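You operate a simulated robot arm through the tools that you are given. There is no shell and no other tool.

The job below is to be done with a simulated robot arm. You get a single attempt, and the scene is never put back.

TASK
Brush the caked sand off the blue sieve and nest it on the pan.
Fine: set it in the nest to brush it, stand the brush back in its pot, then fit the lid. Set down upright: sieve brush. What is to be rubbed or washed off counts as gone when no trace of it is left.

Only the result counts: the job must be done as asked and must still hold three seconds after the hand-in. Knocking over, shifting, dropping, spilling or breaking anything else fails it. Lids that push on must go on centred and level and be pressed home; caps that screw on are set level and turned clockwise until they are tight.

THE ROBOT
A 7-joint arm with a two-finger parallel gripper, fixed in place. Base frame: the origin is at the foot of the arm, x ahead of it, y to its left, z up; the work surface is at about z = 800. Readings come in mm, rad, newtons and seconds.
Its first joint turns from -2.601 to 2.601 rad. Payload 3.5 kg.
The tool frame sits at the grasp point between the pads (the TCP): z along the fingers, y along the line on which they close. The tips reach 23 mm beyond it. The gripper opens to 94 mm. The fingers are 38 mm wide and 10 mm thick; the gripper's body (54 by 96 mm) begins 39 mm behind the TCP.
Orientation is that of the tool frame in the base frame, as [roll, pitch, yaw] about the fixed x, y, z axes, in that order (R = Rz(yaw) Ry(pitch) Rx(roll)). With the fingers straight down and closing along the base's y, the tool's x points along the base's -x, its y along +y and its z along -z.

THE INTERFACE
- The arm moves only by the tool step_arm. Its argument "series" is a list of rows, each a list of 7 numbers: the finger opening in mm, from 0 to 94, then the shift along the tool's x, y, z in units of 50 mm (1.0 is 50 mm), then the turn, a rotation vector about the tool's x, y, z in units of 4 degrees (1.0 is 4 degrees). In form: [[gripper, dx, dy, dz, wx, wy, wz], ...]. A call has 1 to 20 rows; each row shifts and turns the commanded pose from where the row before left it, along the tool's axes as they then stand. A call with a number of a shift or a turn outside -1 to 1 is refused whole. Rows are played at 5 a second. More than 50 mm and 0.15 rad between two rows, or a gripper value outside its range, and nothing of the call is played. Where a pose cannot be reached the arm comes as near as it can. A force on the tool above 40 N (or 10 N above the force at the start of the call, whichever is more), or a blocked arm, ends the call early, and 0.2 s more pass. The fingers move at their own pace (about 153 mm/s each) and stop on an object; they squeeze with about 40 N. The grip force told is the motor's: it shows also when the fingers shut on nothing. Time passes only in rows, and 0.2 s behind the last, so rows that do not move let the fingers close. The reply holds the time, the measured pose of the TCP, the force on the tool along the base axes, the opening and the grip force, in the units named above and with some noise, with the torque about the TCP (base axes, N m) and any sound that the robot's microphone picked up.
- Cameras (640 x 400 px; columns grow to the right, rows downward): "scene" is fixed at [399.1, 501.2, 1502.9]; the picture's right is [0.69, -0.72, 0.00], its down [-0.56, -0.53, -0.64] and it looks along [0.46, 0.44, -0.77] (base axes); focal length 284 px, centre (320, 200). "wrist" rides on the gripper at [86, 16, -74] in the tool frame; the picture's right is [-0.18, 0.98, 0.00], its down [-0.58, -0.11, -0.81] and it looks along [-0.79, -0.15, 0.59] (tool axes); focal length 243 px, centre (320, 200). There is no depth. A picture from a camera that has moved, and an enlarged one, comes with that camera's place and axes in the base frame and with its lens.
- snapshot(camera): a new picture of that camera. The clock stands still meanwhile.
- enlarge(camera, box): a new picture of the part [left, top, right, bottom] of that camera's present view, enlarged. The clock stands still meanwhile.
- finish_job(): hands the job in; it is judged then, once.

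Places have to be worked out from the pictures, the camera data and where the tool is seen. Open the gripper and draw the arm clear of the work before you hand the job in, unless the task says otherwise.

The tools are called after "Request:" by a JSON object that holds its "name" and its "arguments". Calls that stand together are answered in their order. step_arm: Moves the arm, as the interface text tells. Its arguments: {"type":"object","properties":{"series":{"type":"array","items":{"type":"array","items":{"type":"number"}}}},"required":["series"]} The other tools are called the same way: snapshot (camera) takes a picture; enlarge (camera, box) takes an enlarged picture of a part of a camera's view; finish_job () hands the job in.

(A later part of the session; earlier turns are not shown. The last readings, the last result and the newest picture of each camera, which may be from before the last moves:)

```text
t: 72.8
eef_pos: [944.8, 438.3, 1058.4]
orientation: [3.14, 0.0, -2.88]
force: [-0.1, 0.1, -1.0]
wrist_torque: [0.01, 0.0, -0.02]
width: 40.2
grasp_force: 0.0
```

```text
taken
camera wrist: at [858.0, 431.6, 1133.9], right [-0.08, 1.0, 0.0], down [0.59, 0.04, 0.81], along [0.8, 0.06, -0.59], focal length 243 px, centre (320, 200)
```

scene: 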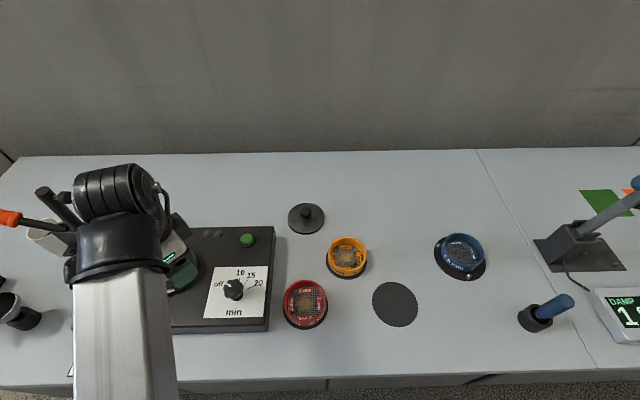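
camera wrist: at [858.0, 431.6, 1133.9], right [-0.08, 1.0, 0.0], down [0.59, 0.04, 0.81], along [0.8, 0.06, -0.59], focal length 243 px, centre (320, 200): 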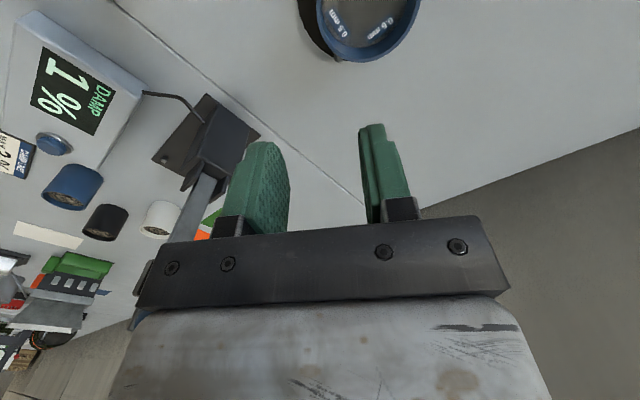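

Positioned exactly above the earlier release pose. Descending to straddle the wall again.

Request:
{"name": "step_arm", "arguments": {"series": [[40, -0.012, 0, 0.8, 0, 0, 0], [40, 0, 0, 0.8, 0, 0, 0], [40, 0, 0, 0.8, 0, 0, 0], [40, 0, 0, 0.7, 0, 0, 0], [40, 0, 0, 0.5, 0, 0, 0], [40, 0, 0, 0.4, 0, 0, 0], [40, 0, 0, 0, 0, 0, 0]]}}

Request:
{"name": "snapshot", "arguments": {"camera": "wrist"}}

```text
t: 74.4
eef_pos: [945.3, 440.8, 860.0]
orientation: [3.14, -0.001, -2.879]
force: [0.3, 0.4, 0.3]
wrist_torque: [-0.01, 0.03, -0.03]
width: 39.9
grasp_force: 0.0
```

```text
taken
camera wrist: at [858.6, 433.1, 934.2], right [-0.08, 1.0, 0.0], down [0.59, 0.04, 0.81], along [0.8, 0.06, -0.59], focal length 243 px, centre (320, 200)
```

wrist: 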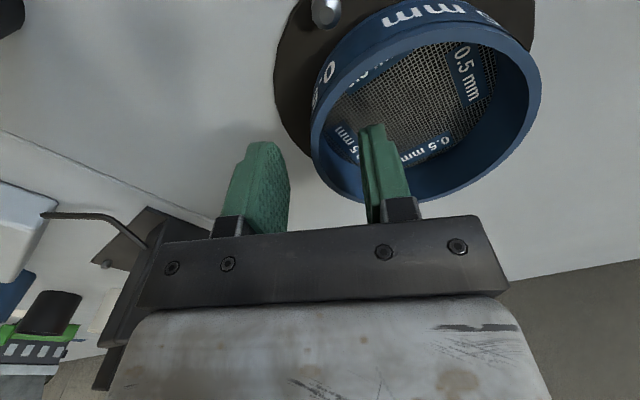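

The wall is centred between the fingers. Down the last 10 mm and close.

Request:
{"name": "step_arm", "arguments": {"series": [[40, 0, -0.01, 0.1, 0, 0, 0], [40, 0, -0.01, 0.11, 0, 0, 0], [40, 0, 0, 0, 0, 0, 0], [20, 0, 0, 0, 0, 0, 0], [0, 0, 0, 0, 0, 0, 0], [0, 0, 0, 0, 0, 0, 0], [0, 0, 0, 0, 0, 0, 0], [0, 0, 0, 0, 0, 0, 0]]}}

Request:
{"name": "snapshot", "arguments": {"camera": "wrist"}}

Request:
{"name": "enlarge", "arguments": {"camera": "scene", "box": [425, 218, 505, 288]}}

```text
t: 76.2
eef_pos: [946.6, 439.1, 849.4]
orientation: [3.139, 0.0, -2.881]
force: [-0.2, 0.2, -0.9]
wrist_torque: [-0.05, -0.07, -0.03]
width: 12.5
grasp_force: 39.9
```

```text
taken
camera wrist: at [859.0, 431.9, 924.0], right [-0.08, 1.0, 0.0], down [0.59, 0.04, 0.81], along [0.8, 0.06, -0.59], focal length 243 px, centre (320, 200)
```

wrist: 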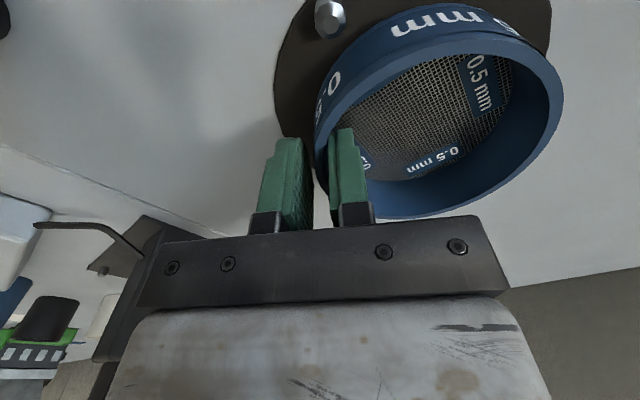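

```text
5.71 times, centred on (465, 253) of scene
camera zoom: at [399.1, 501.2, 1502.9], right [0.69, -0.72, 0.0], down [-0.56, -0.53, -0.64], along [0.46, 0.44, -0.77], focal length 1625 px, centre (-509, -103)
```

zoom: 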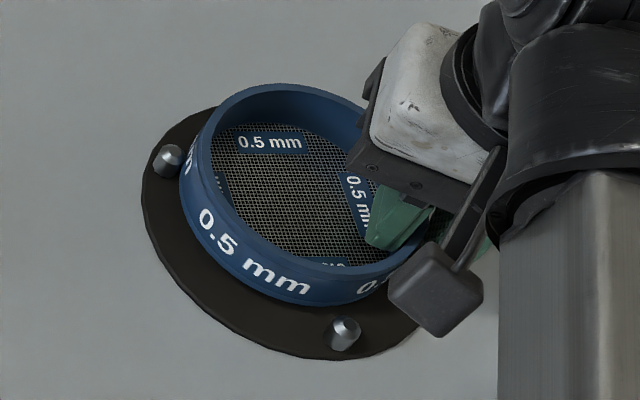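

Gripped (12.5 mm). Lifting straight up, gently at first.

Request:
{"name": "step_arm", "arguments": {"series": [[0, 0, 0, -0.06, 0, 0, 0], [0, 0, 0, -0.2, 0, 0, 0], [0, 0, 0, -0.4, 0, 0, 0], [0, 0, 0, -0.7, 0, 0, 0], [0, 0, 0, -0.8, 0, 0, 0], [0, 0, 0, -0.8, 0, 0, 0], [0, 0, 0, 0, 0, 0, 0]]}}

Request:
{"name": "snapshot", "arguments": {"camera": "wrist"}}

Request:
{"name": "enlarge", "arguments": {"camera": "scene", "box": [400, 160, 520, 290]}}

```text
t: 77.8
eef_pos: [946.2, 438.3, 997.3]
orientation: [3.14, -0.001, -2.879]
force: [0.2, -0.2, -1.6]
wrist_torque: [-0.05, 0.01, 0.03]
width: 12.5
grasp_force: 40.4
```

```text
taken
camera wrist: at [858.8, 431.5, 1073.3], right [-0.08, 1.0, 0.0], down [0.59, 0.04, 0.81], along [0.8, 0.06, -0.59], focal length 243 px, centre (320, 200)
```

wrist: 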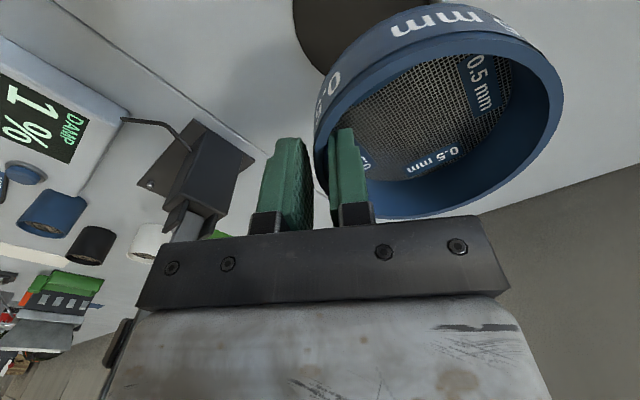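

```text
3.08 times, centred on (460, 225) of scene
camera zoom: at [399.1, 501.2, 1502.9], right [0.69, -0.72, 0.0], down [-0.56, -0.53, -0.64], along [0.46, 0.44, -0.77], focal length 875 px, centre (-111, 123)
```

zoom: 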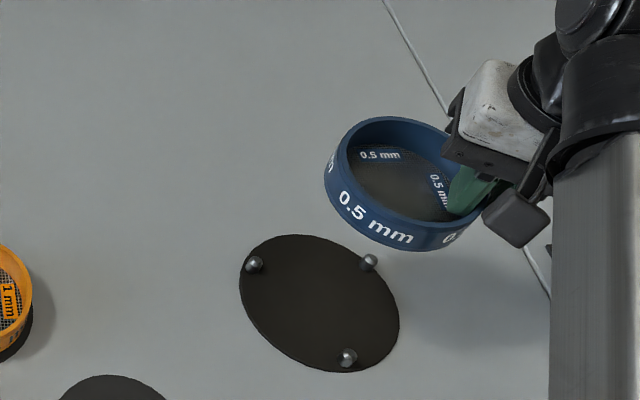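

Sieve held level and clean. Carrying it towards the shaker at z≈1000, stopping short of the pan.

Request:
{"name": "step_arm", "arguments": {"series": [[0, 0.393, 0.615, 0, 0, 0, 0], [0, 0.393, 0.615, 0, 0, 0, 0], [0, 0.393, 0.615, 0, 0, 0, 0], [0, 0.393, 0.615, 0, 0, 0, 0], [0, 0.393, 0.615, 0, 0, 0, 0], [0, 0.393, 0.615, 0, 0, 0, 0], [0, 0.393, 0.615, 0, 0, 0, 0], [0, 0.393, 0.615, 0, 0, 0, 0], [0, 0.393, 0.615, 0, 0, 0, 0], [0, 0.393, 0.615, 0, 0, 0, 0], [0, 0.393, 0.615, 0, 0, 0, 0], [0, 0.393, 0.615, 0, 0, 0, 0], [0, 0.393, 0.615, 0, 0, 0, 0], [0, 0.393, 0.615, 0, 0, 0, 0], [0, 0.393, 0.615, 0, 0, 0, 0], [0, 0.393, 0.615, 0, 0, 0, 0], [0, 0.393, 0.615, 0, 0, 0, 0], [0, 0.393, 0.615, 0, 0, 0, 0], [0, 0, 0, 0, 0, 0, 0]]}}

Request:
{"name": "step_arm", "arguments": {"series": [[0, 0, 0, 0, 0, 0, -0.9375], [0, 0, 0, 0, 0, 0, -0.9375], [0, 0, 0, 0, 0, 0, -0.9375], [0, 0, 0, 0, 0, 0, -0.9375], [0, 0, 0, 0, 0, 0, -0.9375], [0, 0, 0, 0, 0, 0, -0.9375], [0, 0, 0, 0, 0, 0, -0.9375], [0, 0, 0, 0, 0, 0, -0.9375], [0, 0, 0, 0, 0, 0, 0]]}}

Request:
{"name": "snapshot", "arguments": {"camera": "wrist"}}

Request:
{"name": "snapshot", "arguments": {"camera": "scene"}}

```text
t: 81.8
eef_pos: [460.2, 883.1, 998.0]
orientation: [3.14, 0.001, -2.881]
force: [0.2, -0.4, -1.6]
wrist_torque: [-0.06, -0.03, 0.02]
width: 12.5
grasp_force: 40.1
```

```text
t: 83.8
eef_pos: [458.8, 882.0, 997.4]
orientation: [3.138, 0.002, -2.355]
force: [-0.3, -0.2, -0.5]
wrist_torque: [-0.06, -0.04, 0.02]
width: 12.5
grasp_force: 40.1
```

```text
taken
camera wrist: at [387.7, 831.9, 1072.9], right [-0.57, 0.82, 0.0], down [0.49, 0.33, 0.81], along [0.66, 0.46, -0.59], focal length 243 px, centre (320, 200)
```

wrist: 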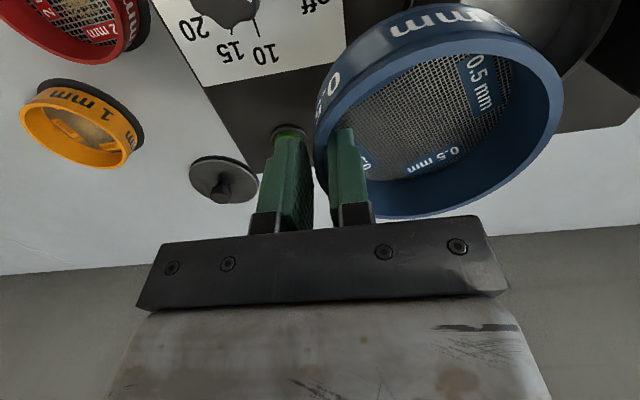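

```text
taken
```

scene: 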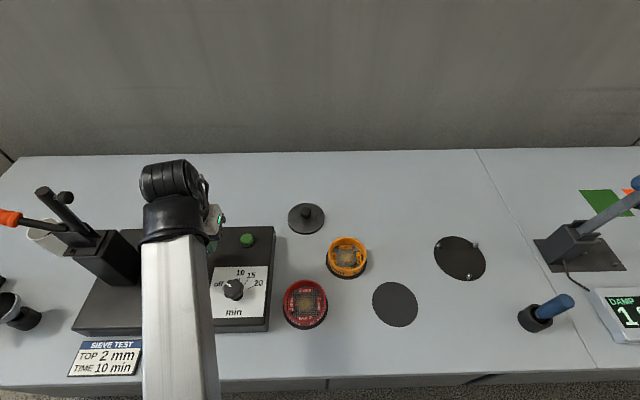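

The forearm hides the pan from the scene camera here, so I'll align with the wrist camera instead. Moving the sieve over the pan at a safe height.

Request:
{"name": "step_arm", "arguments": {"series": [[0, -0.05, 0.4, 0, 0, 0, 0], [0, -0.05, 0.4, 0, 0, 0, 0], [0, -0.05, 0.4, 0, 0, 0, 0], [0, -0.05, 0.42, 0, 0, 0, 0], [0, 0, 0, 0, 0, 0, 0]]}}

Request:
{"name": "snapshot", "arguments": {"camera": "wrist"}}

Request:
{"name": "snapshot", "arguments": {"camera": "scene"}}

```text
t: 85.0
eef_pos: [409.4, 946.1, 997.7]
orientation: [3.137, 0.0, -2.356]
force: [0.6, 0.2, -2.2]
wrist_torque: [-0.03, -0.01, 0.0]
width: 12.4
grasp_force: 39.8
```

```text
taken
camera wrist: at [336.8, 897.0, 1073.0], right [-0.57, 0.82, 0.0], down [0.49, 0.33, 0.81], along [0.66, 0.46, -0.59], focal length 243 px, centre (320, 200)
```

wrist: 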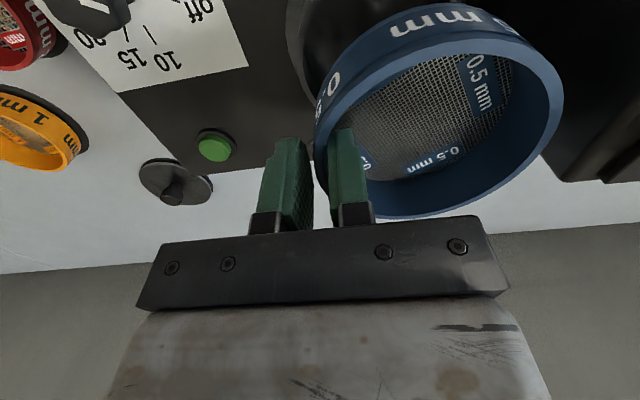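

```text
taken
```

scene: 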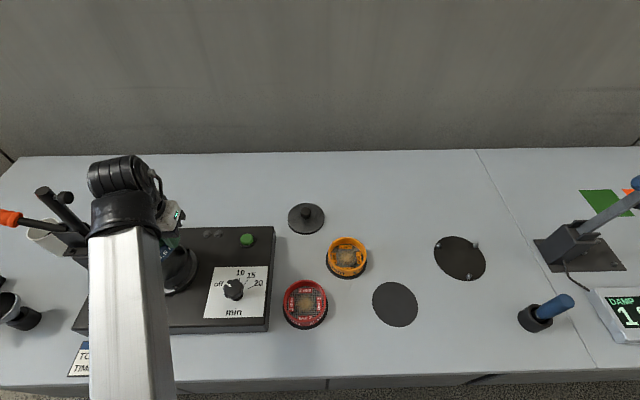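

Clear of the clamp so far. Lowering to about 10 mm above the pan rim for the alignment view.

Request:
{"name": "step_arm", "arguments": {"series": [[0, 0, 0, 0.3, 0, 0, 0], [0, 0, 0, 0.3, 0, 0, 0], [0, 0, 0, 0.2, 0, 0, 0], [0, 0, 0, 0, 0, 0, 0]]}}

Request:
{"name": "snapshot", "arguments": {"camera": "wrist"}}

Request:
{"name": "enlarge", "arguments": {"camera": "wrist", "box": [270, 0, 590, 230]}}

Request:
{"name": "enlarge", "arguments": {"camera": "scene", "box": [120, 200, 230, 310]}}

```text
t: 86.0
eef_pos: [409.1, 947.0, 958.1]
orientation: [3.14, -0.002, -2.356]
force: [-0.8, 0.2, -1.4]
wrist_torque: [-0.1, -0.06, 0.01]
width: 12.3
grasp_force: 39.7
```

```text
taken
camera wrist: at [336.8, 896.3, 1033.3], right [-0.57, 0.82, 0.0], down [0.49, 0.33, 0.81], along [0.66, 0.46, -0.59], focal length 243 px, centre (320, 200)
```

wrist: 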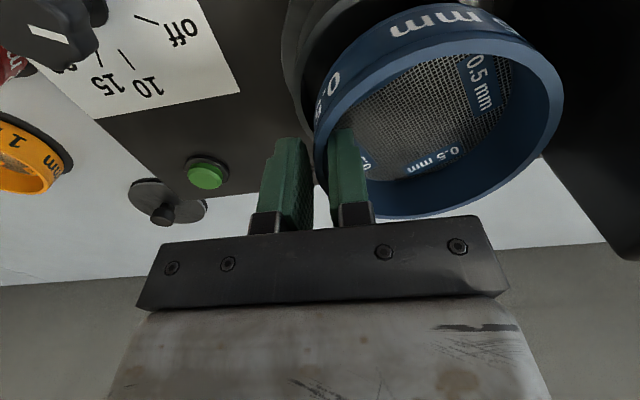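

```text
1.74 times, centred on (430, 115) of wrist
camera zoom: at [336.8, 896.3, 1033.3], right [-0.57, 0.82, 0.0], down [0.49, 0.33, 0.81], along [0.66, 0.46, -0.59], focal length 422 px, centre (129, 348)
```

zoom: 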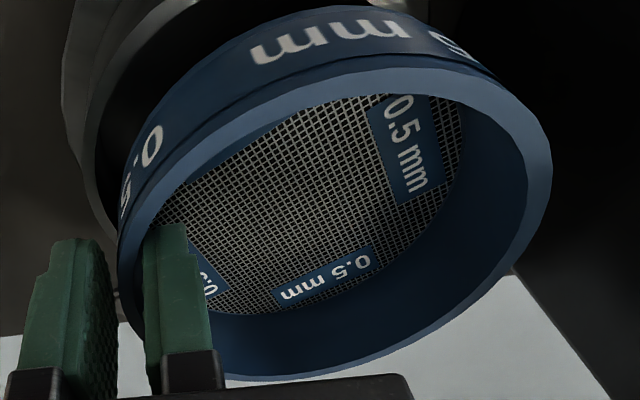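

```text
3.64 times, centred on (175, 255) of scene
camera zoom: at [399.1, 501.2, 1502.9], right [0.69, -0.72, 0.0], down [-0.56, -0.53, -0.64], along [0.46, 0.44, -0.77], focal length 1034 px, centre (847, 0)
```

zoom: 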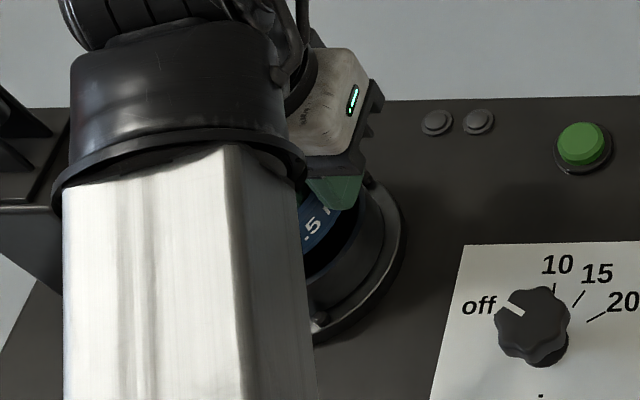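

Enlarging the pan's visible near-left rim in the wrist view.

Request:
{"name": "enlarge", "arguments": {"camera": "wrist", "box": [270, 0, 390, 140]}}

```text
2.86 times, centred on (330, 70) of wrist
camera zoom: at [336.8, 896.3, 1033.3], right [-0.57, 0.82, 0.0], down [0.49, 0.33, 0.81], along [0.66, 0.46, -0.59], focal length 693 px, centre (291, 571)
```

zoom: 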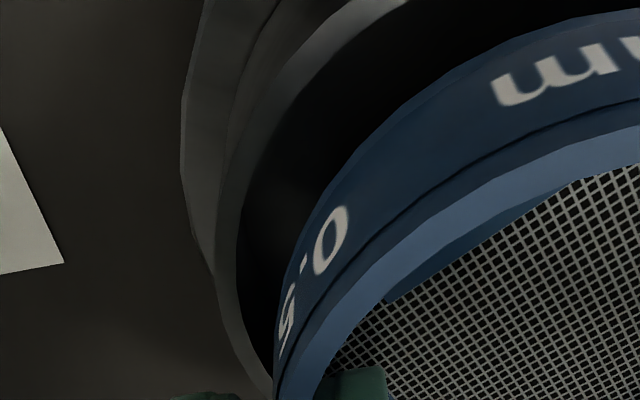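

From the fit, the pan's centre is about 10 mm toward tool -y and 3 mm toward tool +x from the sieve's centre. I'll shift accordingly and look again.

Request:
{"name": "step_arm", "arguments": {"series": [[0, 0.03, -0.1, 0, 0, 0, 0], [0, 0.03, -0.1, 0, 0, 0, 0], [0, 0, 0, 0, 0, 0, 0]]}}

Request:
{"name": "enlarge", "arguments": {"camera": "wrist", "box": [270, 0, 390, 140]}}

Request:
{"name": "enlarge", "arguments": {"camera": "wrist", "box": [270, 0, 590, 230]}}

Request:
{"name": "enlarge", "arguments": {"camera": "scene", "box": [150, 220, 210, 300]}}

```text
t: 86.8
eef_pos: [415.0, 937.0, 958.0]
orientation: [3.139, 0.0, -2.356]
force: [-0.2, -0.1, -0.9]
wrist_torque: [-0.09, -0.03, 0.05]
width: 12.5
grasp_force: 40.2
```

```text
2.86 times, centred on (330, 70) of wrist
camera zoom: at [342.3, 887.0, 1033.2], right [-0.57, 0.82, 0.0], down [0.49, 0.33, 0.81], along [0.66, 0.46, -0.59], focal length 693 px, centre (291, 571)
```

zoom: 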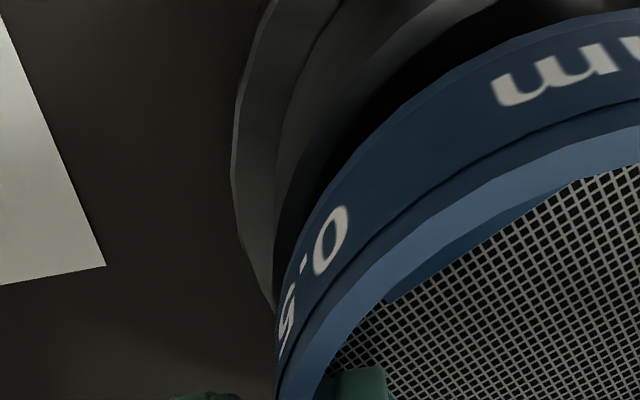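

```text
1.74 times, centred on (430, 115) of wrist
camera zoom: at [342.3, 887.0, 1033.2], right [-0.57, 0.82, 0.0], down [0.49, 0.33, 0.81], along [0.66, 0.46, -0.59], focal length 422 px, centre (129, 348)
```

zoom: 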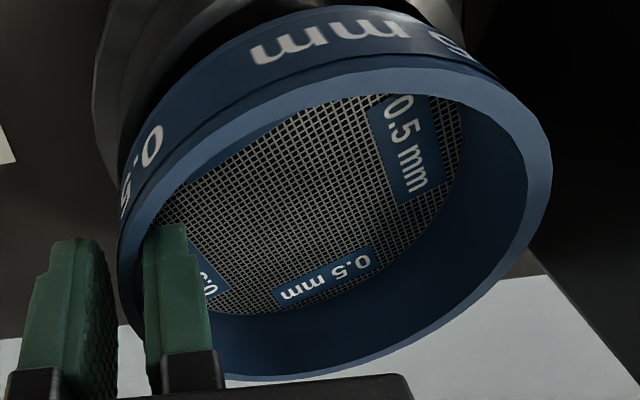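

```text
5.00 times, centred on (180, 260) of scene
camera zoom: at [399.1, 501.2, 1502.9], right [0.69, -0.72, 0.0], down [-0.56, -0.53, -0.64], along [0.46, 0.44, -0.77], focal length 1422 px, centre (1020, -100)
```

zoom: 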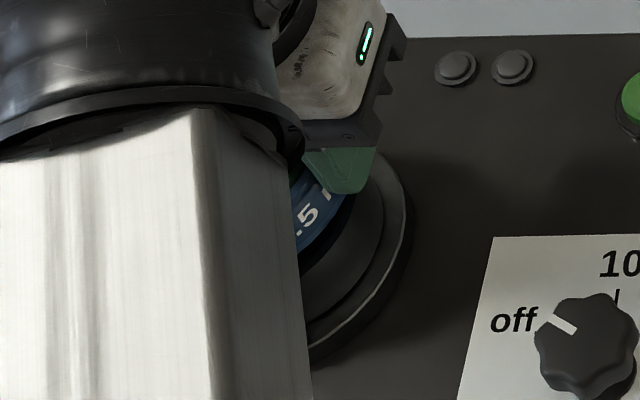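

Closer zoom on the remaining visible pan rim.

Request:
{"name": "enlarge", "arguments": {"camera": "wrist", "box": [305, 0, 385, 70]}}

Request:
{"name": "enlarge", "arguments": {"camera": "wrist", "box": [295, 50, 355, 120]}}

```text
5.71 times, centred on (345, 35) of wrist
camera zoom: at [342.3, 887.0, 1033.2], right [-0.57, 0.82, 0.0], down [0.49, 0.33, 0.81], along [0.66, 0.46, -0.59], focal length 1386 px, centre (177, 1143)
```

zoom: 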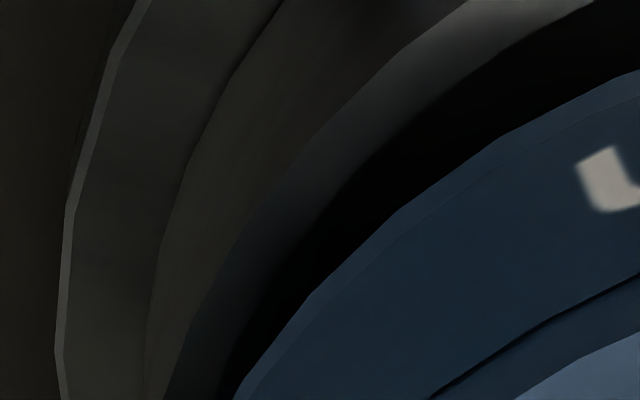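

```text
5.71 times, centred on (325, 85) of wrist
camera zoom: at [342.3, 887.0, 1033.2], right [-0.57, 0.82, 0.0], down [0.49, 0.33, 0.81], along [0.66, 0.46, -0.59], focal length 1386 px, centre (291, 857)
```

zoom: 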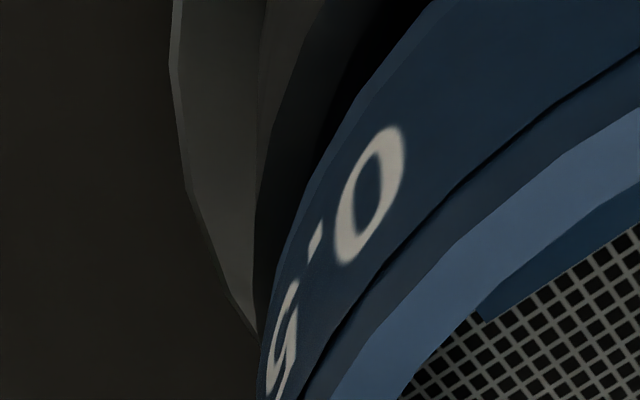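

Fits in the tool frame: pan centre (-2.2, 48.4), sieve's lower edge centre (-2.0, 49.0), both R≈52 — aligned to about half a millimetre, with ~26 mm to go. Tiny correction and lowering 17 mm.

Request:
{"name": "step_arm", "arguments": {"series": [[0, 0, -0.01, 0.1, 0, 0, 0], [0, 0, 0, 0.12, 0, 0, 0], [0, 0, 0, 0.12, 0, 0, 0], [0, 0, 0, 0, 0, 0, 0]]}}

Request:
{"name": "enlarge", "arguments": {"camera": "wrist", "box": [305, 0, 385, 70]}}

Request:
{"name": "enlarge", "arguments": {"camera": "scene", "box": [150, 220, 210, 300]}}

```text
t: 87.8
eef_pos: [413.9, 937.8, 943.0]
orientation: [3.141, 0.003, -2.356]
force: [-4.4, -0.6, 33.8]
wrist_torque: [0.27, 0.14, 0.06]
width: 13.0
grasp_force: 39.8
```

```text
5.71 times, centred on (345, 35) of wrist
camera zoom: at [342.0, 886.1, 1017.6], right [-0.57, 0.82, 0.0], down [0.49, 0.33, 0.81], along [0.67, 0.46, -0.59], focal length 1386 px, centre (177, 1143)
```

zoom: 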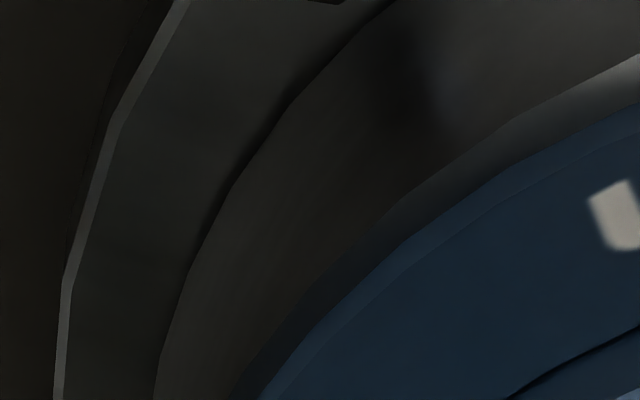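

```text
5.00 times, centred on (180, 260) of scene
camera zoom: at [399.1, 501.2, 1502.9], right [0.69, -0.72, 0.0], down [-0.56, -0.53, -0.64], along [0.46, 0.44, -0.77], focal length 1422 px, centre (1020, -100)
```

zoom: 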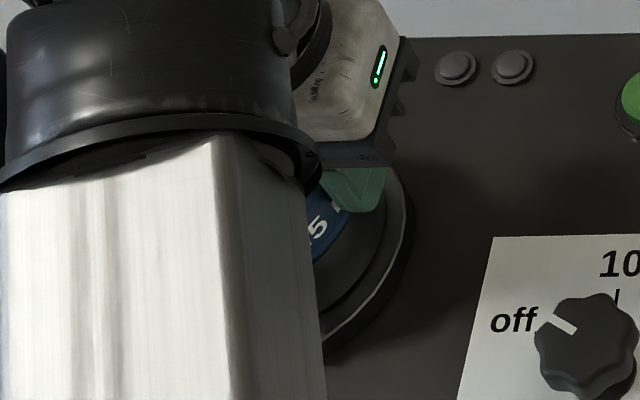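

Contact at z≈943.6 with 34 N: the sieve's spigot rests on the pan rim about 8–10 mm before seating, so I'm off by a small amount. I'll ease off to light contact and read the torque to find the direction.

Request:
{"name": "step_arm", "arguments": {"series": [[0, 0, 0, -0.02, 0, 0, 0], [0, 0, 0, 0, 0, 0, 0], [0, 0, 0, 0, 0, 0, 0]]}}

```text
t: 88.6
eef_pos: [414.6, 935.9, 942.2]
orientation: [3.138, 0.001, -2.356]
force: [-5.7, -2.0, 19.6]
wrist_torque: [0.29, 0.17, 0.21]
width: 12.4
grasp_force: 39.7
```

Both the torque and the lateral push (-5.7, -2 N) say the sieve must move toward tool +x and a bit +y. Easing off slightly more and shifting ~1 mm that way.

Request:
{"name": "step_arm", "arguments": {"series": [[0, 0, 0, -0.01, 0, 0, 0], [0, 0.02, 0.01, 0, 0, 0, 0], [0, 0, 0, 0, 0, 0, 0], [0, 0, 0, 0, 0, 0, 0]]}}

```text
t: 89.6
eef_pos: [413.5, 936.2, 942.4]
orientation: [3.139, 0.001, -2.356]
force: [-0.3, 1.7, 8.9]
wrist_torque: [0.28, -0.1, 0.09]
width: 12.3
grasp_force: 39.8
```

Lighter contact now, localised at the spigot's edge on the (-x, -y) tool side. Another ~1 mm shift away from it, then press down a little.

Request:
{"name": "step_arm", "arguments": {"series": [[0, 0.01, 0.016, 0, 0, 0, 0], [0, 0, 0, 0, 0, 0, 0], [0, 0, 0, 0.016, 0, 0, 0], [0, 0, 0, 0, 0, 0, 0]]}}

```text
t: 90.6
eef_pos: [413.8, 936.4, 941.6]
orientation: [3.139, 0.002, -2.356]
force: [2.5, -2.4, 12.5]
wrist_torque: [0.32, -0.28, -0.1]
width: 12.6
grasp_force: 39.9
```

The contact height dropped slightly; contact is still on the (-x, -y) side. Shifting another ~1 mm along (+x, +y).

Request:
{"name": "step_arm", "arguments": {"series": [[0, 0, 0, -0.02, 0, 0, 0], [0, 0.016, 0.014, 0, 0, 0, 0], [0, 0, 0, 0.02, 0, 0, 0], [0, 0, 0, 0.016, 0, 0, 0], [0, 0, 0, 0, 0, 0, 0]]}}

```text
t: 91.8
eef_pos: [412.0, 937.6, 942.1]
orientation: [3.139, 0.001, -2.355]
force: [3.9, 3.1, 24.2]
wrist_torque: [0.35, 0.04, -0.08]
width: 12.4
grasp_force: 39.9
```

Now the contact is centred in x, but on the gripper side; I'll step +y by 1 mm (and a touch back in x).

Request:
{"name": "step_arm", "arguments": {"series": [[0, 0, 0, -0.03, 0, 0, 0], [0, -0.006, 0.02, 0, 0, 0, 0], [0, 0, 0, 0.02, 0, 0, 0], [0, 0, 0, 0.01, 0, 0, 0], [0, 0, 0, 0, 0, 0, 0]]}}

```text
t: 93.0
eef_pos: [411.6, 936.6, 942.3]
orientation: [3.141, 0.004, -2.355]
force: [6.1, -2.9, 26.7]
wrist_torque: [0.27, -0.03, -0.15]
width: 12.7
grasp_force: 40.2
```

Lateral pushes suggest the centre lies near the third position tried. Before more probing, I'll back off 4 mm and check whether the sieve has tilted in the grip.

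Request:
{"name": "step_arm", "arguments": {"series": [[0, 0, 0, -0.08, 0, 0, 0], [0, -0.012, -0.036, 0, 0, 0, 0], [0, 0, 0, 0, 0, 0, 0]]}}

Request:
{"name": "enlarge", "arguments": {"camera": "wrist", "box": [270, 0, 590, 230]}}

Request:
{"name": "enlarge", "arguments": {"camera": "wrist", "box": [305, 0, 385, 70]}}

Request:
{"name": "enlarge", "arguments": {"camera": "wrist", "box": [460, 0, 600, 120]}}

```text
t: 93.8
eef_pos: [412.5, 937.5, 943.8]
orientation: [3.14, -0.001, -2.355]
force: [0.5, -0.4, -0.5]
wrist_torque: [-0.04, -0.08, 0.0]
width: 12.2
grasp_force: 40.0
```

```text
1.74 times, centred on (430, 115) of wrist
camera zoom: at [340.6, 886.8, 1019.6], right [-0.57, 0.82, 0.0], down [0.49, 0.33, 0.81], along [0.66, 0.46, -0.59], focal length 422 px, centre (129, 348)
```

zoom: 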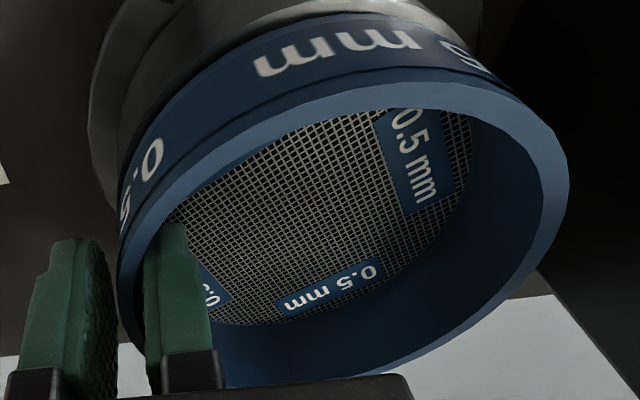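

```text
5.71 times, centred on (345, 35) of wrist
camera zoom: at [340.6, 886.8, 1019.6], right [-0.57, 0.82, 0.0], down [0.49, 0.33, 0.81], along [0.66, 0.46, -0.59], focal length 1386 px, centre (177, 1143)
```

zoom: 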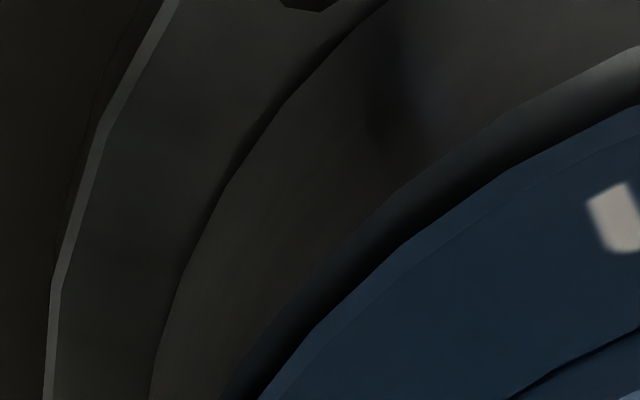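

```text
3.33 times, centred on (530, 60) of wrist
camera zoom: at [340.6, 886.8, 1019.6], right [-0.57, 0.82, 0.0], down [0.49, 0.33, 0.81], along [0.66, 0.46, -0.59], focal length 809 px, centre (-380, 667)
```

zoom: 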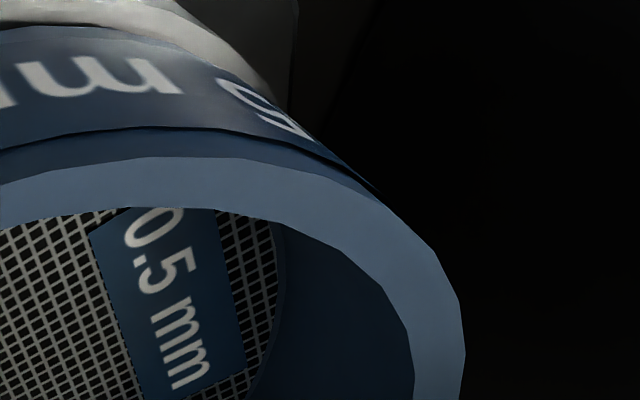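

The sieve has tilted about 3.6° in the grip (far side up) from the first press. I'll raise a little and rotate the hand by 3.6° to bring it level again.

Request:
{"name": "step_arm", "arguments": {"series": [[0, 0, 0, -0.16, 0, 0, 0], [0, 0, 0, 0, 0.45, 0, 0], [0, 0, 0, 0, 0.45, 0, 0], [0, 0, 0, 0, 0, 0, 0]]}}

Request:
{"name": "enlarge", "arguments": {"camera": "wrist", "box": [270, 0, 590, 230]}}

Request:
{"name": "enlarge", "arguments": {"camera": "wrist", "box": [305, 0, 385, 70]}}

Request:
{"name": "enlarge", "arguments": {"camera": "scene", "box": [130, 190, 230, 300]}}

```text
t: 94.8
eef_pos: [413.0, 937.1, 953.8]
orientation: [-3.078, 0.002, -2.358]
force: [0.2, -0.6, -1.1]
wrist_torque: [-0.05, -0.03, 0.01]
width: 12.4
grasp_force: 39.8
```

```text
1.74 times, centred on (430, 115) of wrist
camera zoom: at [337.6, 890.1, 1026.9], right [-0.56, 0.82, -0.06], down [0.45, 0.37, 0.81], along [0.69, 0.43, -0.58], focal length 422 px, centre (129, 348)
```

zoom: 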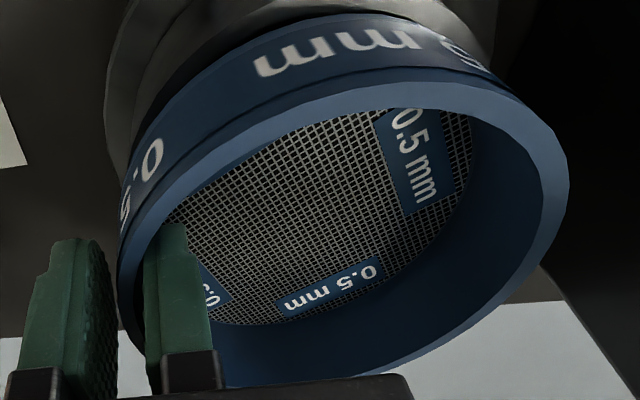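

```text
5.71 times, centred on (345, 35) of wrist
camera zoom: at [337.6, 890.1, 1026.9], right [-0.56, 0.82, -0.06], down [0.45, 0.37, 0.81], along [0.69, 0.43, -0.58], focal length 1386 px, centre (177, 1143)
```

zoom: 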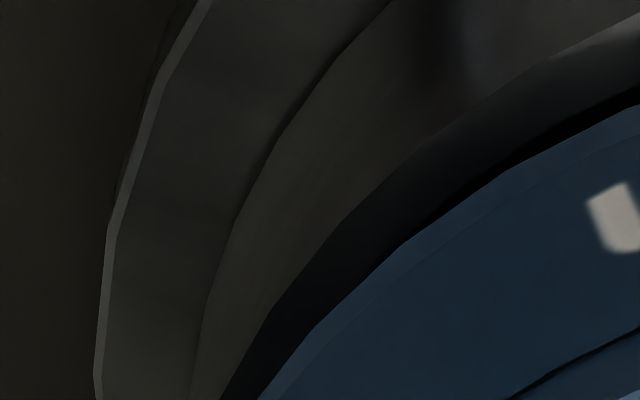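

```text
3.64 times, centred on (180, 245) of scene
camera zoom: at [399.1, 501.2, 1502.9], right [0.69, -0.72, 0.0], down [-0.56, -0.53, -0.64], along [0.46, 0.44, -0.77], focal length 1034 px, centre (829, 36)
```

zoom: 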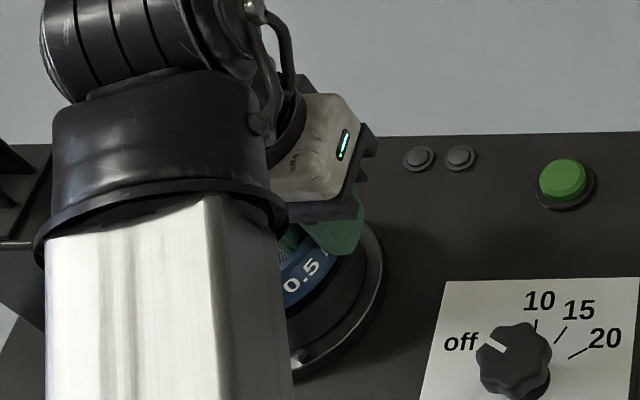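

Level again. I'll now descend vertically (compensating for the slight hand tilt) and stop at the lightest contact to read the contact side.

Request:
{"name": "step_arm", "arguments": {"series": [[0, 0, 0.005, 0.08, 0, 0, 0], [0, 0, 0.005, 0.08, 0, 0, 0], [0, 0, 0, 0, 0, 0, 0]]}}

Request:
{"name": "step_arm", "arguments": {"series": [[0, 0, 0.001, 0.016, 0, 0, 0], [0, 0, 0, 0, 0, 0, 0]]}}

```text
t: 95.6
eef_pos: [413.1, 936.9, 945.3]
orientation: [-3.08, 0.002, -2.356]
force: [2.3, -1.2, 9.1]
wrist_torque: [0.67, 0.66, -0.02]
width: 12.4
grasp_force: 39.6
```

```text
t: 96.2
eef_pos: [413.9, 935.2, 943.8]
orientation: [-3.079, 0.001, -2.356]
force: [4.1, -2.4, 11.8]
wrist_torque: [0.78, 0.66, -0.12]
width: 12.8
grasp_force: 40.6
```

Now the contact is at the far side, pushing back toward the gripper, so the sieve is too far along +y. Raise 1.5 mm, shift -1.2 mm in y, lower again.

Request:
{"name": "step_arm", "arguments": {"series": [[0, 0, -0.002, -0.03, 0, 0, 0], [0, 0, -0.024, 0, 0, 0, 0], [0, 0, 0.002, 0.03, 0, 0, 0], [0, 0, 0, 0, 0, 0, 0]]}}

```text
t: 97.2
eef_pos: [413.1, 935.6, 942.8]
orientation: [-3.081, 0.002, -2.355]
force: [-2.9, 3.7, 9.4]
wrist_torque: [0.86, 0.75, -0.08]
width: 12.8
grasp_force: 40.0
```

The far edge touches first, so I'll use a tilt-in approach: lift, shift 2.5 mm toward the gripper so the far edge drops inside the pan first. Checking the view after lifting.

Request:
{"name": "step_arm", "arguments": {"series": [[0, 0, -0.005, -0.08, 0, 0, 0], [0, 0, -0.05, 0, 0, 0, 0], [0, 0, 0, 0, 0, 0, 0]]}}

Request:
{"name": "enlarge", "arguments": {"camera": "wrist", "box": [270, 0, 590, 230]}}

Request:
{"name": "enlarge", "arguments": {"camera": "wrist", "box": [440, 0, 600, 120]}}

```text
t: 98.0
eef_pos: [415.7, 933.7, 948.6]
orientation: [-3.08, -0.001, -2.355]
force: [-1.9, 1.3, -0.4]
wrist_torque: [-0.02, -0.02, 0.01]
width: 12.6
grasp_force: 39.5
```

```text
1.74 times, centred on (430, 115) of wrist
camera zoom: at [340.1, 887.0, 1022.0], right [-0.56, 0.82, -0.06], down [0.45, 0.37, 0.81], along [0.69, 0.43, -0.58], focal length 422 px, centre (129, 348)
```

zoom: 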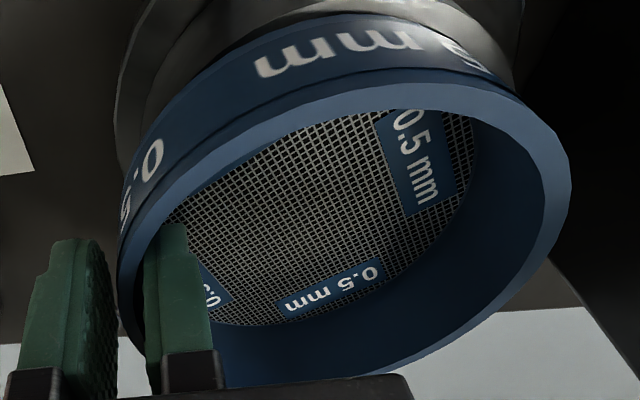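

```text
3.33 times, centred on (520, 60) of wrist
camera zoom: at [340.1, 887.0, 1022.0], right [-0.56, 0.82, -0.06], down [0.45, 0.37, 0.81], along [0.69, 0.43, -0.58], focal length 809 px, centre (-347, 667)
```

zoom: 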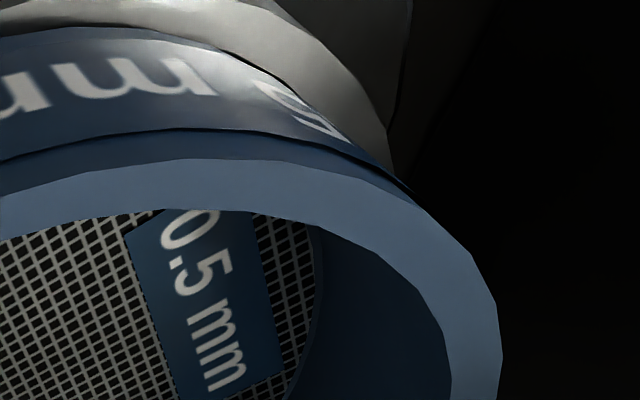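

Zooming in on the right-hand side, where the pan's rim is also visible beside the sieve.

Request:
{"name": "enlarge", "arguments": {"camera": "wrist", "box": [480, 0, 570, 70]}}

Request:
{"name": "enlarge", "arguments": {"camera": "wrist", "box": [305, 0, 385, 70]}}

Request:
{"name": "enlarge", "arguments": {"camera": "wrist", "box": [380, 0, 480, 60]}}

```text
5.71 times, centred on (525, 35) of wrist
camera zoom: at [340.1, 887.0, 1022.0], right [-0.56, 0.82, -0.06], down [0.45, 0.37, 0.81], along [0.69, 0.43, -0.58], focal length 1386 px, centre (-851, 1143)
```

zoom: 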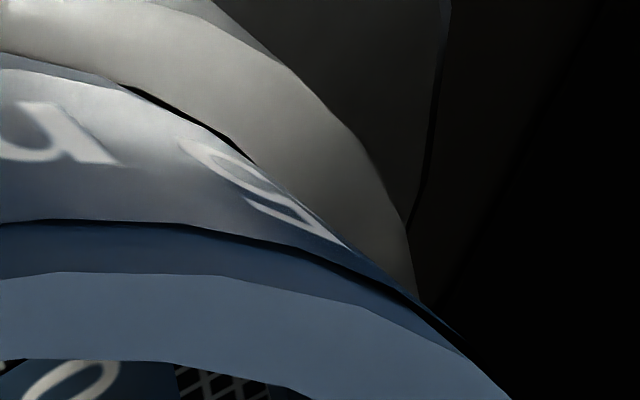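

```text
5.71 times, centred on (345, 35) of wrist
camera zoom: at [340.1, 887.0, 1022.0], right [-0.56, 0.82, -0.06], down [0.45, 0.37, 0.81], along [0.69, 0.43, -0.58], focal length 1386 px, centre (177, 1143)
```

zoom: 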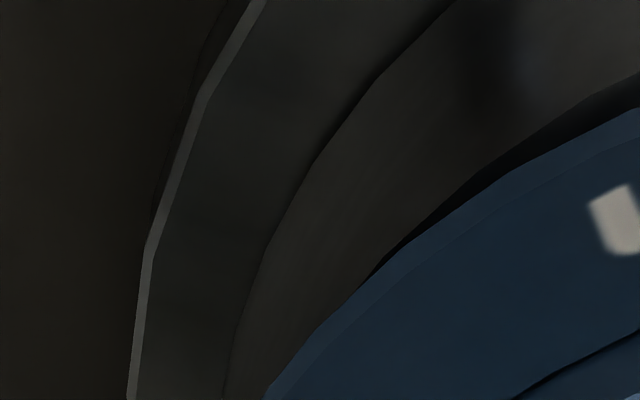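

```text
6.40 times, centred on (430, 30) of wrist
camera zoom: at [340.1, 887.0, 1022.0], right [-0.56, 0.82, -0.06], down [0.45, 0.37, 0.81], along [0.69, 0.43, -0.58], focal length 1553 px, centre (-384, 1288)
```

zoom: 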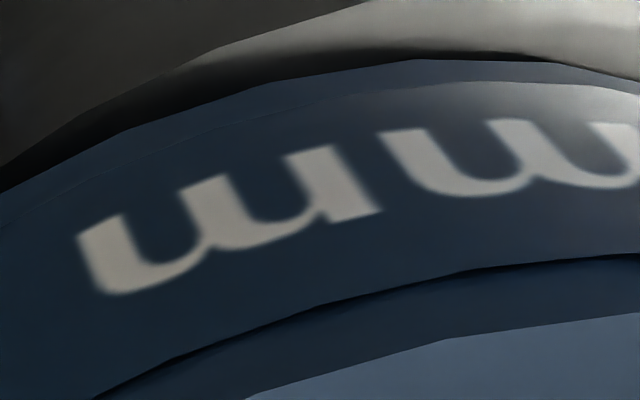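

A wide-arc fit using both sides of the pan now gives a consistent result across three views: pan R≈50, rim z≈909, centre ≈ (377, 968). Relative to it, the sieve needs to move about +1.5 mm (tool x) and +4.7 mm (tool y). I'll raise slightly, shift, and verify.

Request:
{"name": "step_arm", "arguments": {"series": [[0, 0, -0.005, -0.08, 0, 0, 0], [0, 0.03, 0.094, 0, 0, 0, 0], [0, 0, 0, 0, 0, 0, 0]]}}

Request:
{"name": "enlarge", "arguments": {"camera": "wrist", "box": [480, 0, 570, 70]}}

Request:
{"name": "enlarge", "arguments": {"camera": "wrist", "box": [305, 0, 385, 70]}}

Request:
{"name": "enlarge", "arguments": {"camera": "wrist", "box": [380, 0, 480, 60]}}

```text
t: 98.8
eef_pos: [411.9, 935.9, 950.9]
orientation: [-3.081, 0.0, -2.357]
force: [0.1, -0.3, -1.8]
wrist_torque: [-0.05, -0.07, 0.02]
width: 12.1
grasp_force: 39.9
```

```text
5.71 times, centred on (525, 35) of wrist
camera zoom: at [335.7, 889.7, 1026.0], right [-0.56, 0.82, -0.06], down [0.45, 0.37, 0.81], along [0.69, 0.43, -0.58], focal length 1386 px, centre (-851, 1143)
```

zoom: 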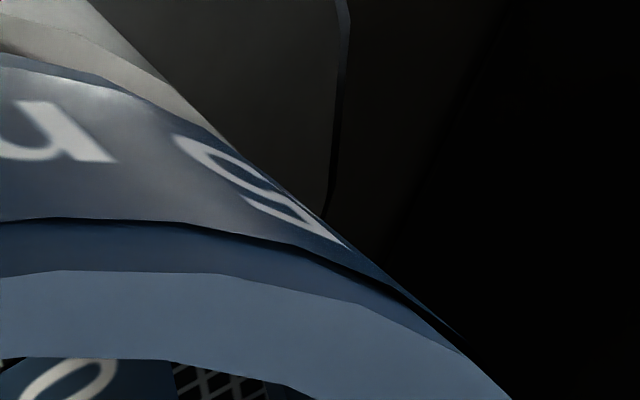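

```text
5.71 times, centred on (345, 35) of wrist
camera zoom: at [335.7, 889.7, 1026.0], right [-0.56, 0.82, -0.06], down [0.45, 0.37, 0.81], along [0.69, 0.43, -0.58], focal length 1386 px, centre (177, 1143)
```

zoom: 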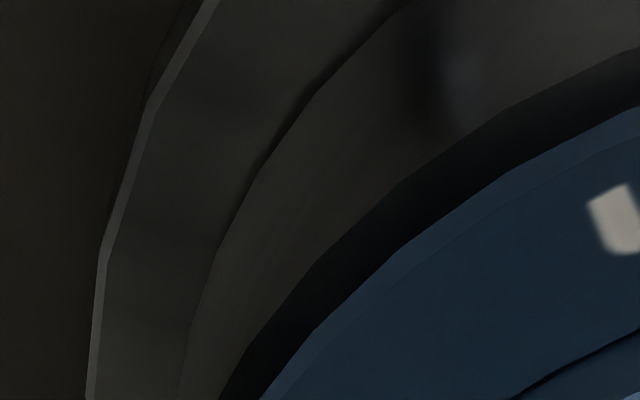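

```text
6.40 times, centred on (430, 30) of wrist
camera zoom: at [335.7, 889.7, 1026.0], right [-0.56, 0.82, -0.06], down [0.45, 0.37, 0.81], along [0.69, 0.43, -0.58], focal length 1553 px, centre (-384, 1288)
```

zoom: 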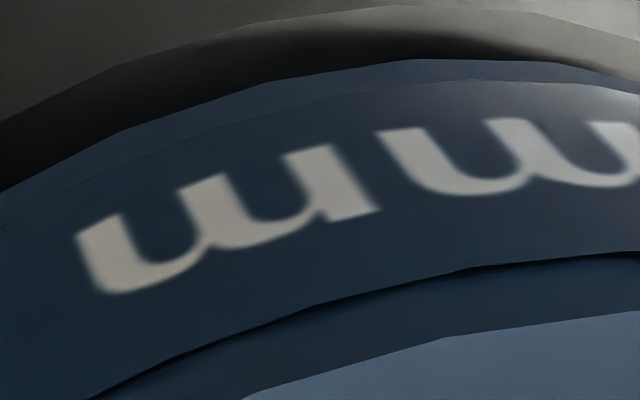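

Now the fit says the pan centre is only ~1 mm toward -y from the sieve's centre and x is aligned; the lip is ~7 mm above the rim. Correcting 0.8 mm and lowering to light contact.

Request:
{"name": "step_arm", "arguments": {"series": [[0, 0, -0.016, 0, 0, 0, 0], [0, 0, 0.004, 0.06, 0, 0, 0], [0, 0, 0.003, 0.05, 0, 0, 0], [0, 0, 0, 0, 0, 0, 0]]}}

```text
t: 99.8
eef_pos: [411.2, 935.2, 947.7]
orientation: [-3.081, 0.002, -2.356]
force: [0.7, -0.2, 6.6]
wrist_torque: [0.48, 0.5, -0.04]
width: 12.5
grasp_force: 39.9
```

Light contact at the far edge: the sieve is about 1–1.5° far-side-down. I'll rotate back 1.2° and lower a bit more.

Request:
{"name": "step_arm", "arguments": {"series": [[0, 0, 0, 0, -0.3, 0, 0], [0, 0, 0.002, 0.03, 0, 0, 0], [0, 0, 0, 0, 0, 0, 0]]}}

```text
t: 100.6
eef_pos: [411.4, 936.1, 946.2]
orientation: [-3.101, 0.003, -2.356]
force: [-0.3, -0.3, 5.5]
wrist_torque: [0.35, 0.41, 0.0]
width: 12.6
grasp_force: 39.6
```

Still far-edge contact but lighter. Another small rotation and 1 mm down.

Request:
{"name": "step_arm", "arguments": {"series": [[0, 0, 0, 0, -0.3, 0, 0], [0, 0, 0.001, 0.024, 0, 0, 0], [0, 0, 0, 0, 0, 0, 0]]}}

Request:
{"name": "enlarge", "arguments": {"camera": "wrist", "box": [480, 0, 570, 70]}}

Request:
{"name": "enlarge", "arguments": {"camera": "wrist", "box": [305, 0, 385, 70]}}

Request:
{"name": "enlarge", "arguments": {"camera": "wrist", "box": [380, 0, 480, 60]}}

```text
t: 101.4
eef_pos: [411.1, 935.4, 943.6]
orientation: [-3.124, 0.0, -2.357]
force: [-1.1, 1.3, 0.0]
wrist_torque: [0.0, 0.03, 0.02]
width: 12.4
grasp_force: 40.1
```

```text
5.71 times, centred on (525, 35) of wrist
camera zoom: at [338.6, 886.8, 1018.5], right [-0.57, 0.82, -0.02], down [0.48, 0.34, 0.81], along [0.67, 0.45, -0.59], focal length 1386 px, centre (-851, 1143)
```

zoom: 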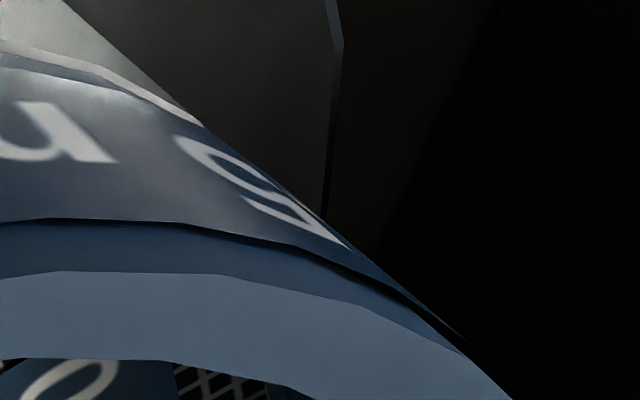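

```text
5.71 times, centred on (345, 35) of wrist
camera zoom: at [338.6, 886.8, 1018.5], right [-0.57, 0.82, -0.02], down [0.48, 0.34, 0.81], along [0.67, 0.45, -0.59], focal length 1386 px, centre (177, 1143)
```

zoom: 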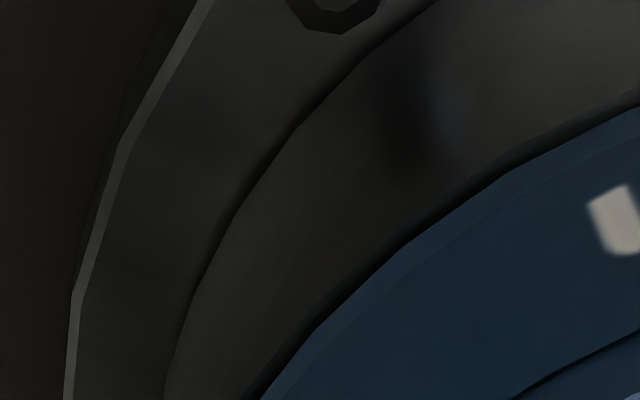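

```text
6.40 times, centred on (430, 30) of wrist
camera zoom: at [338.6, 886.8, 1018.5], right [-0.57, 0.82, -0.02], down [0.48, 0.34, 0.81], along [0.67, 0.45, -0.59], focal length 1553 px, centre (-384, 1288)
```

zoom: 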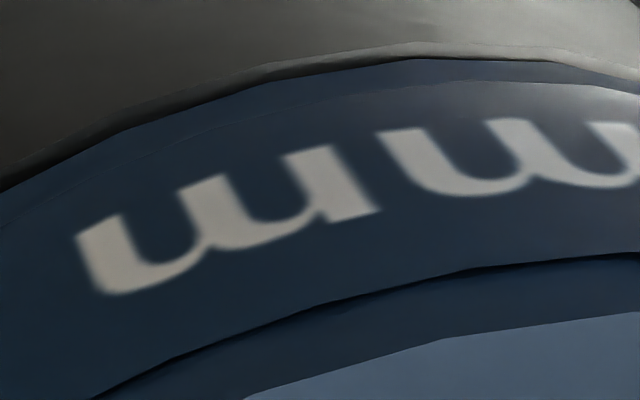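

Now zero force and only a thin, even strip of rim is visible all around the lip — well aligned. Lowering further in small steps.

Request:
{"name": "step_arm", "arguments": {"series": [[0, 0, 0, 0.02, 0, 0, 0], [0, 0, 0, 0, 0, 0, 0]]}}

```text
t: 102.0
eef_pos: [411.8, 935.9, 942.6]
orientation: [-3.122, 0.001, -2.357]
force: [0.4, -0.4, 6.5]
wrist_torque: [0.48, 0.49, 0.01]
width: 12.3
grasp_force: 39.6
```

Light far-edge contact again; I level by another 0.8° and lower 0.6 mm.

Request:
{"name": "step_arm", "arguments": {"series": [[0, 0, 0, 0, -0.2, 0, 0], [0, 0, 0, 0.016, 0, 0, 0], [0, 0, 0, 0, 0, 0, 0]]}}

Request:
{"name": "enlarge", "arguments": {"camera": "wrist", "box": [270, 0, 590, 230]}}

Request:
{"name": "enlarge", "arguments": {"camera": "wrist", "box": [380, 0, 480, 60]}}

```text
t: 102.8
eef_pos: [412.3, 934.5, 943.2]
orientation: [-3.137, 0.002, -2.356]
force: [2.0, -1.4, 4.8]
wrist_torque: [0.01, 0.05, 0.0]
width: 12.3
grasp_force: 40.3
```

```text
1.74 times, centred on (430, 115) of wrist
camera zoom: at [339.5, 885.9, 1017.3], right [-0.56, 0.83, -0.01], down [0.48, 0.34, 0.81], along [0.67, 0.45, -0.59], focal length 422 px, centre (129, 348)
```

zoom: 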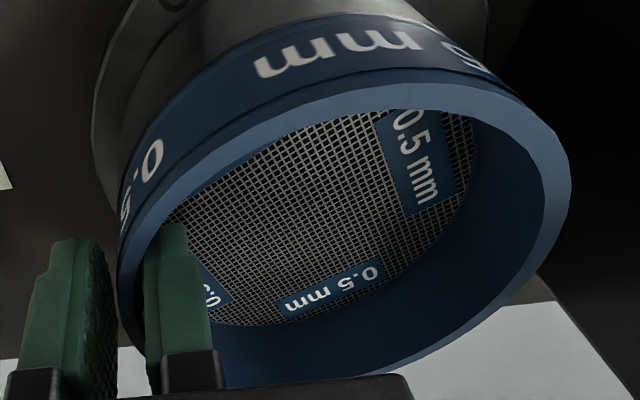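

```text
6.40 times, centred on (430, 30) of wrist
camera zoom: at [339.5, 885.9, 1017.3], right [-0.56, 0.83, -0.01], down [0.48, 0.34, 0.81], along [0.67, 0.45, -0.59], focal length 1553 px, centre (-384, 1288)
```

zoom: 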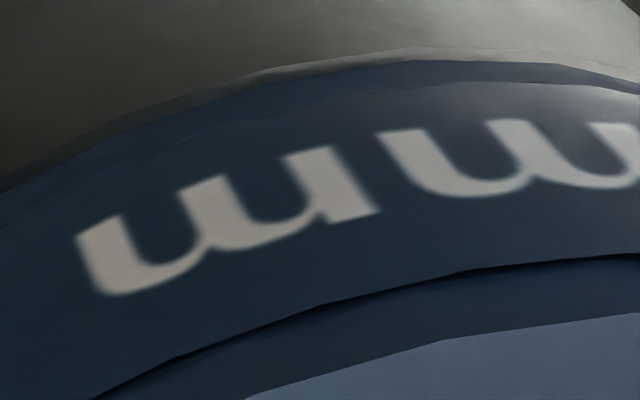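

Contact has swapped to the near side, so level lies between: the last 0.4° back, then 1 mm down to see whether it's bottomed.

Request:
{"name": "step_arm", "arguments": {"series": [[0, 0, 0, 0, 0.08, 0, 0], [0, 0, 0, 0.01, 0, 0, 0], [0, 0, 0, 0, 0, 0, 0]]}}

```text
t: 103.6
eef_pos: [411.7, 934.2, 942.2]
orientation: [-3.131, 0.001, -2.356]
force: [2.5, 0.7, 11.3]
wrist_torque: [0.38, 0.38, -0.08]
width: 12.4
grasp_force: 40.4
```

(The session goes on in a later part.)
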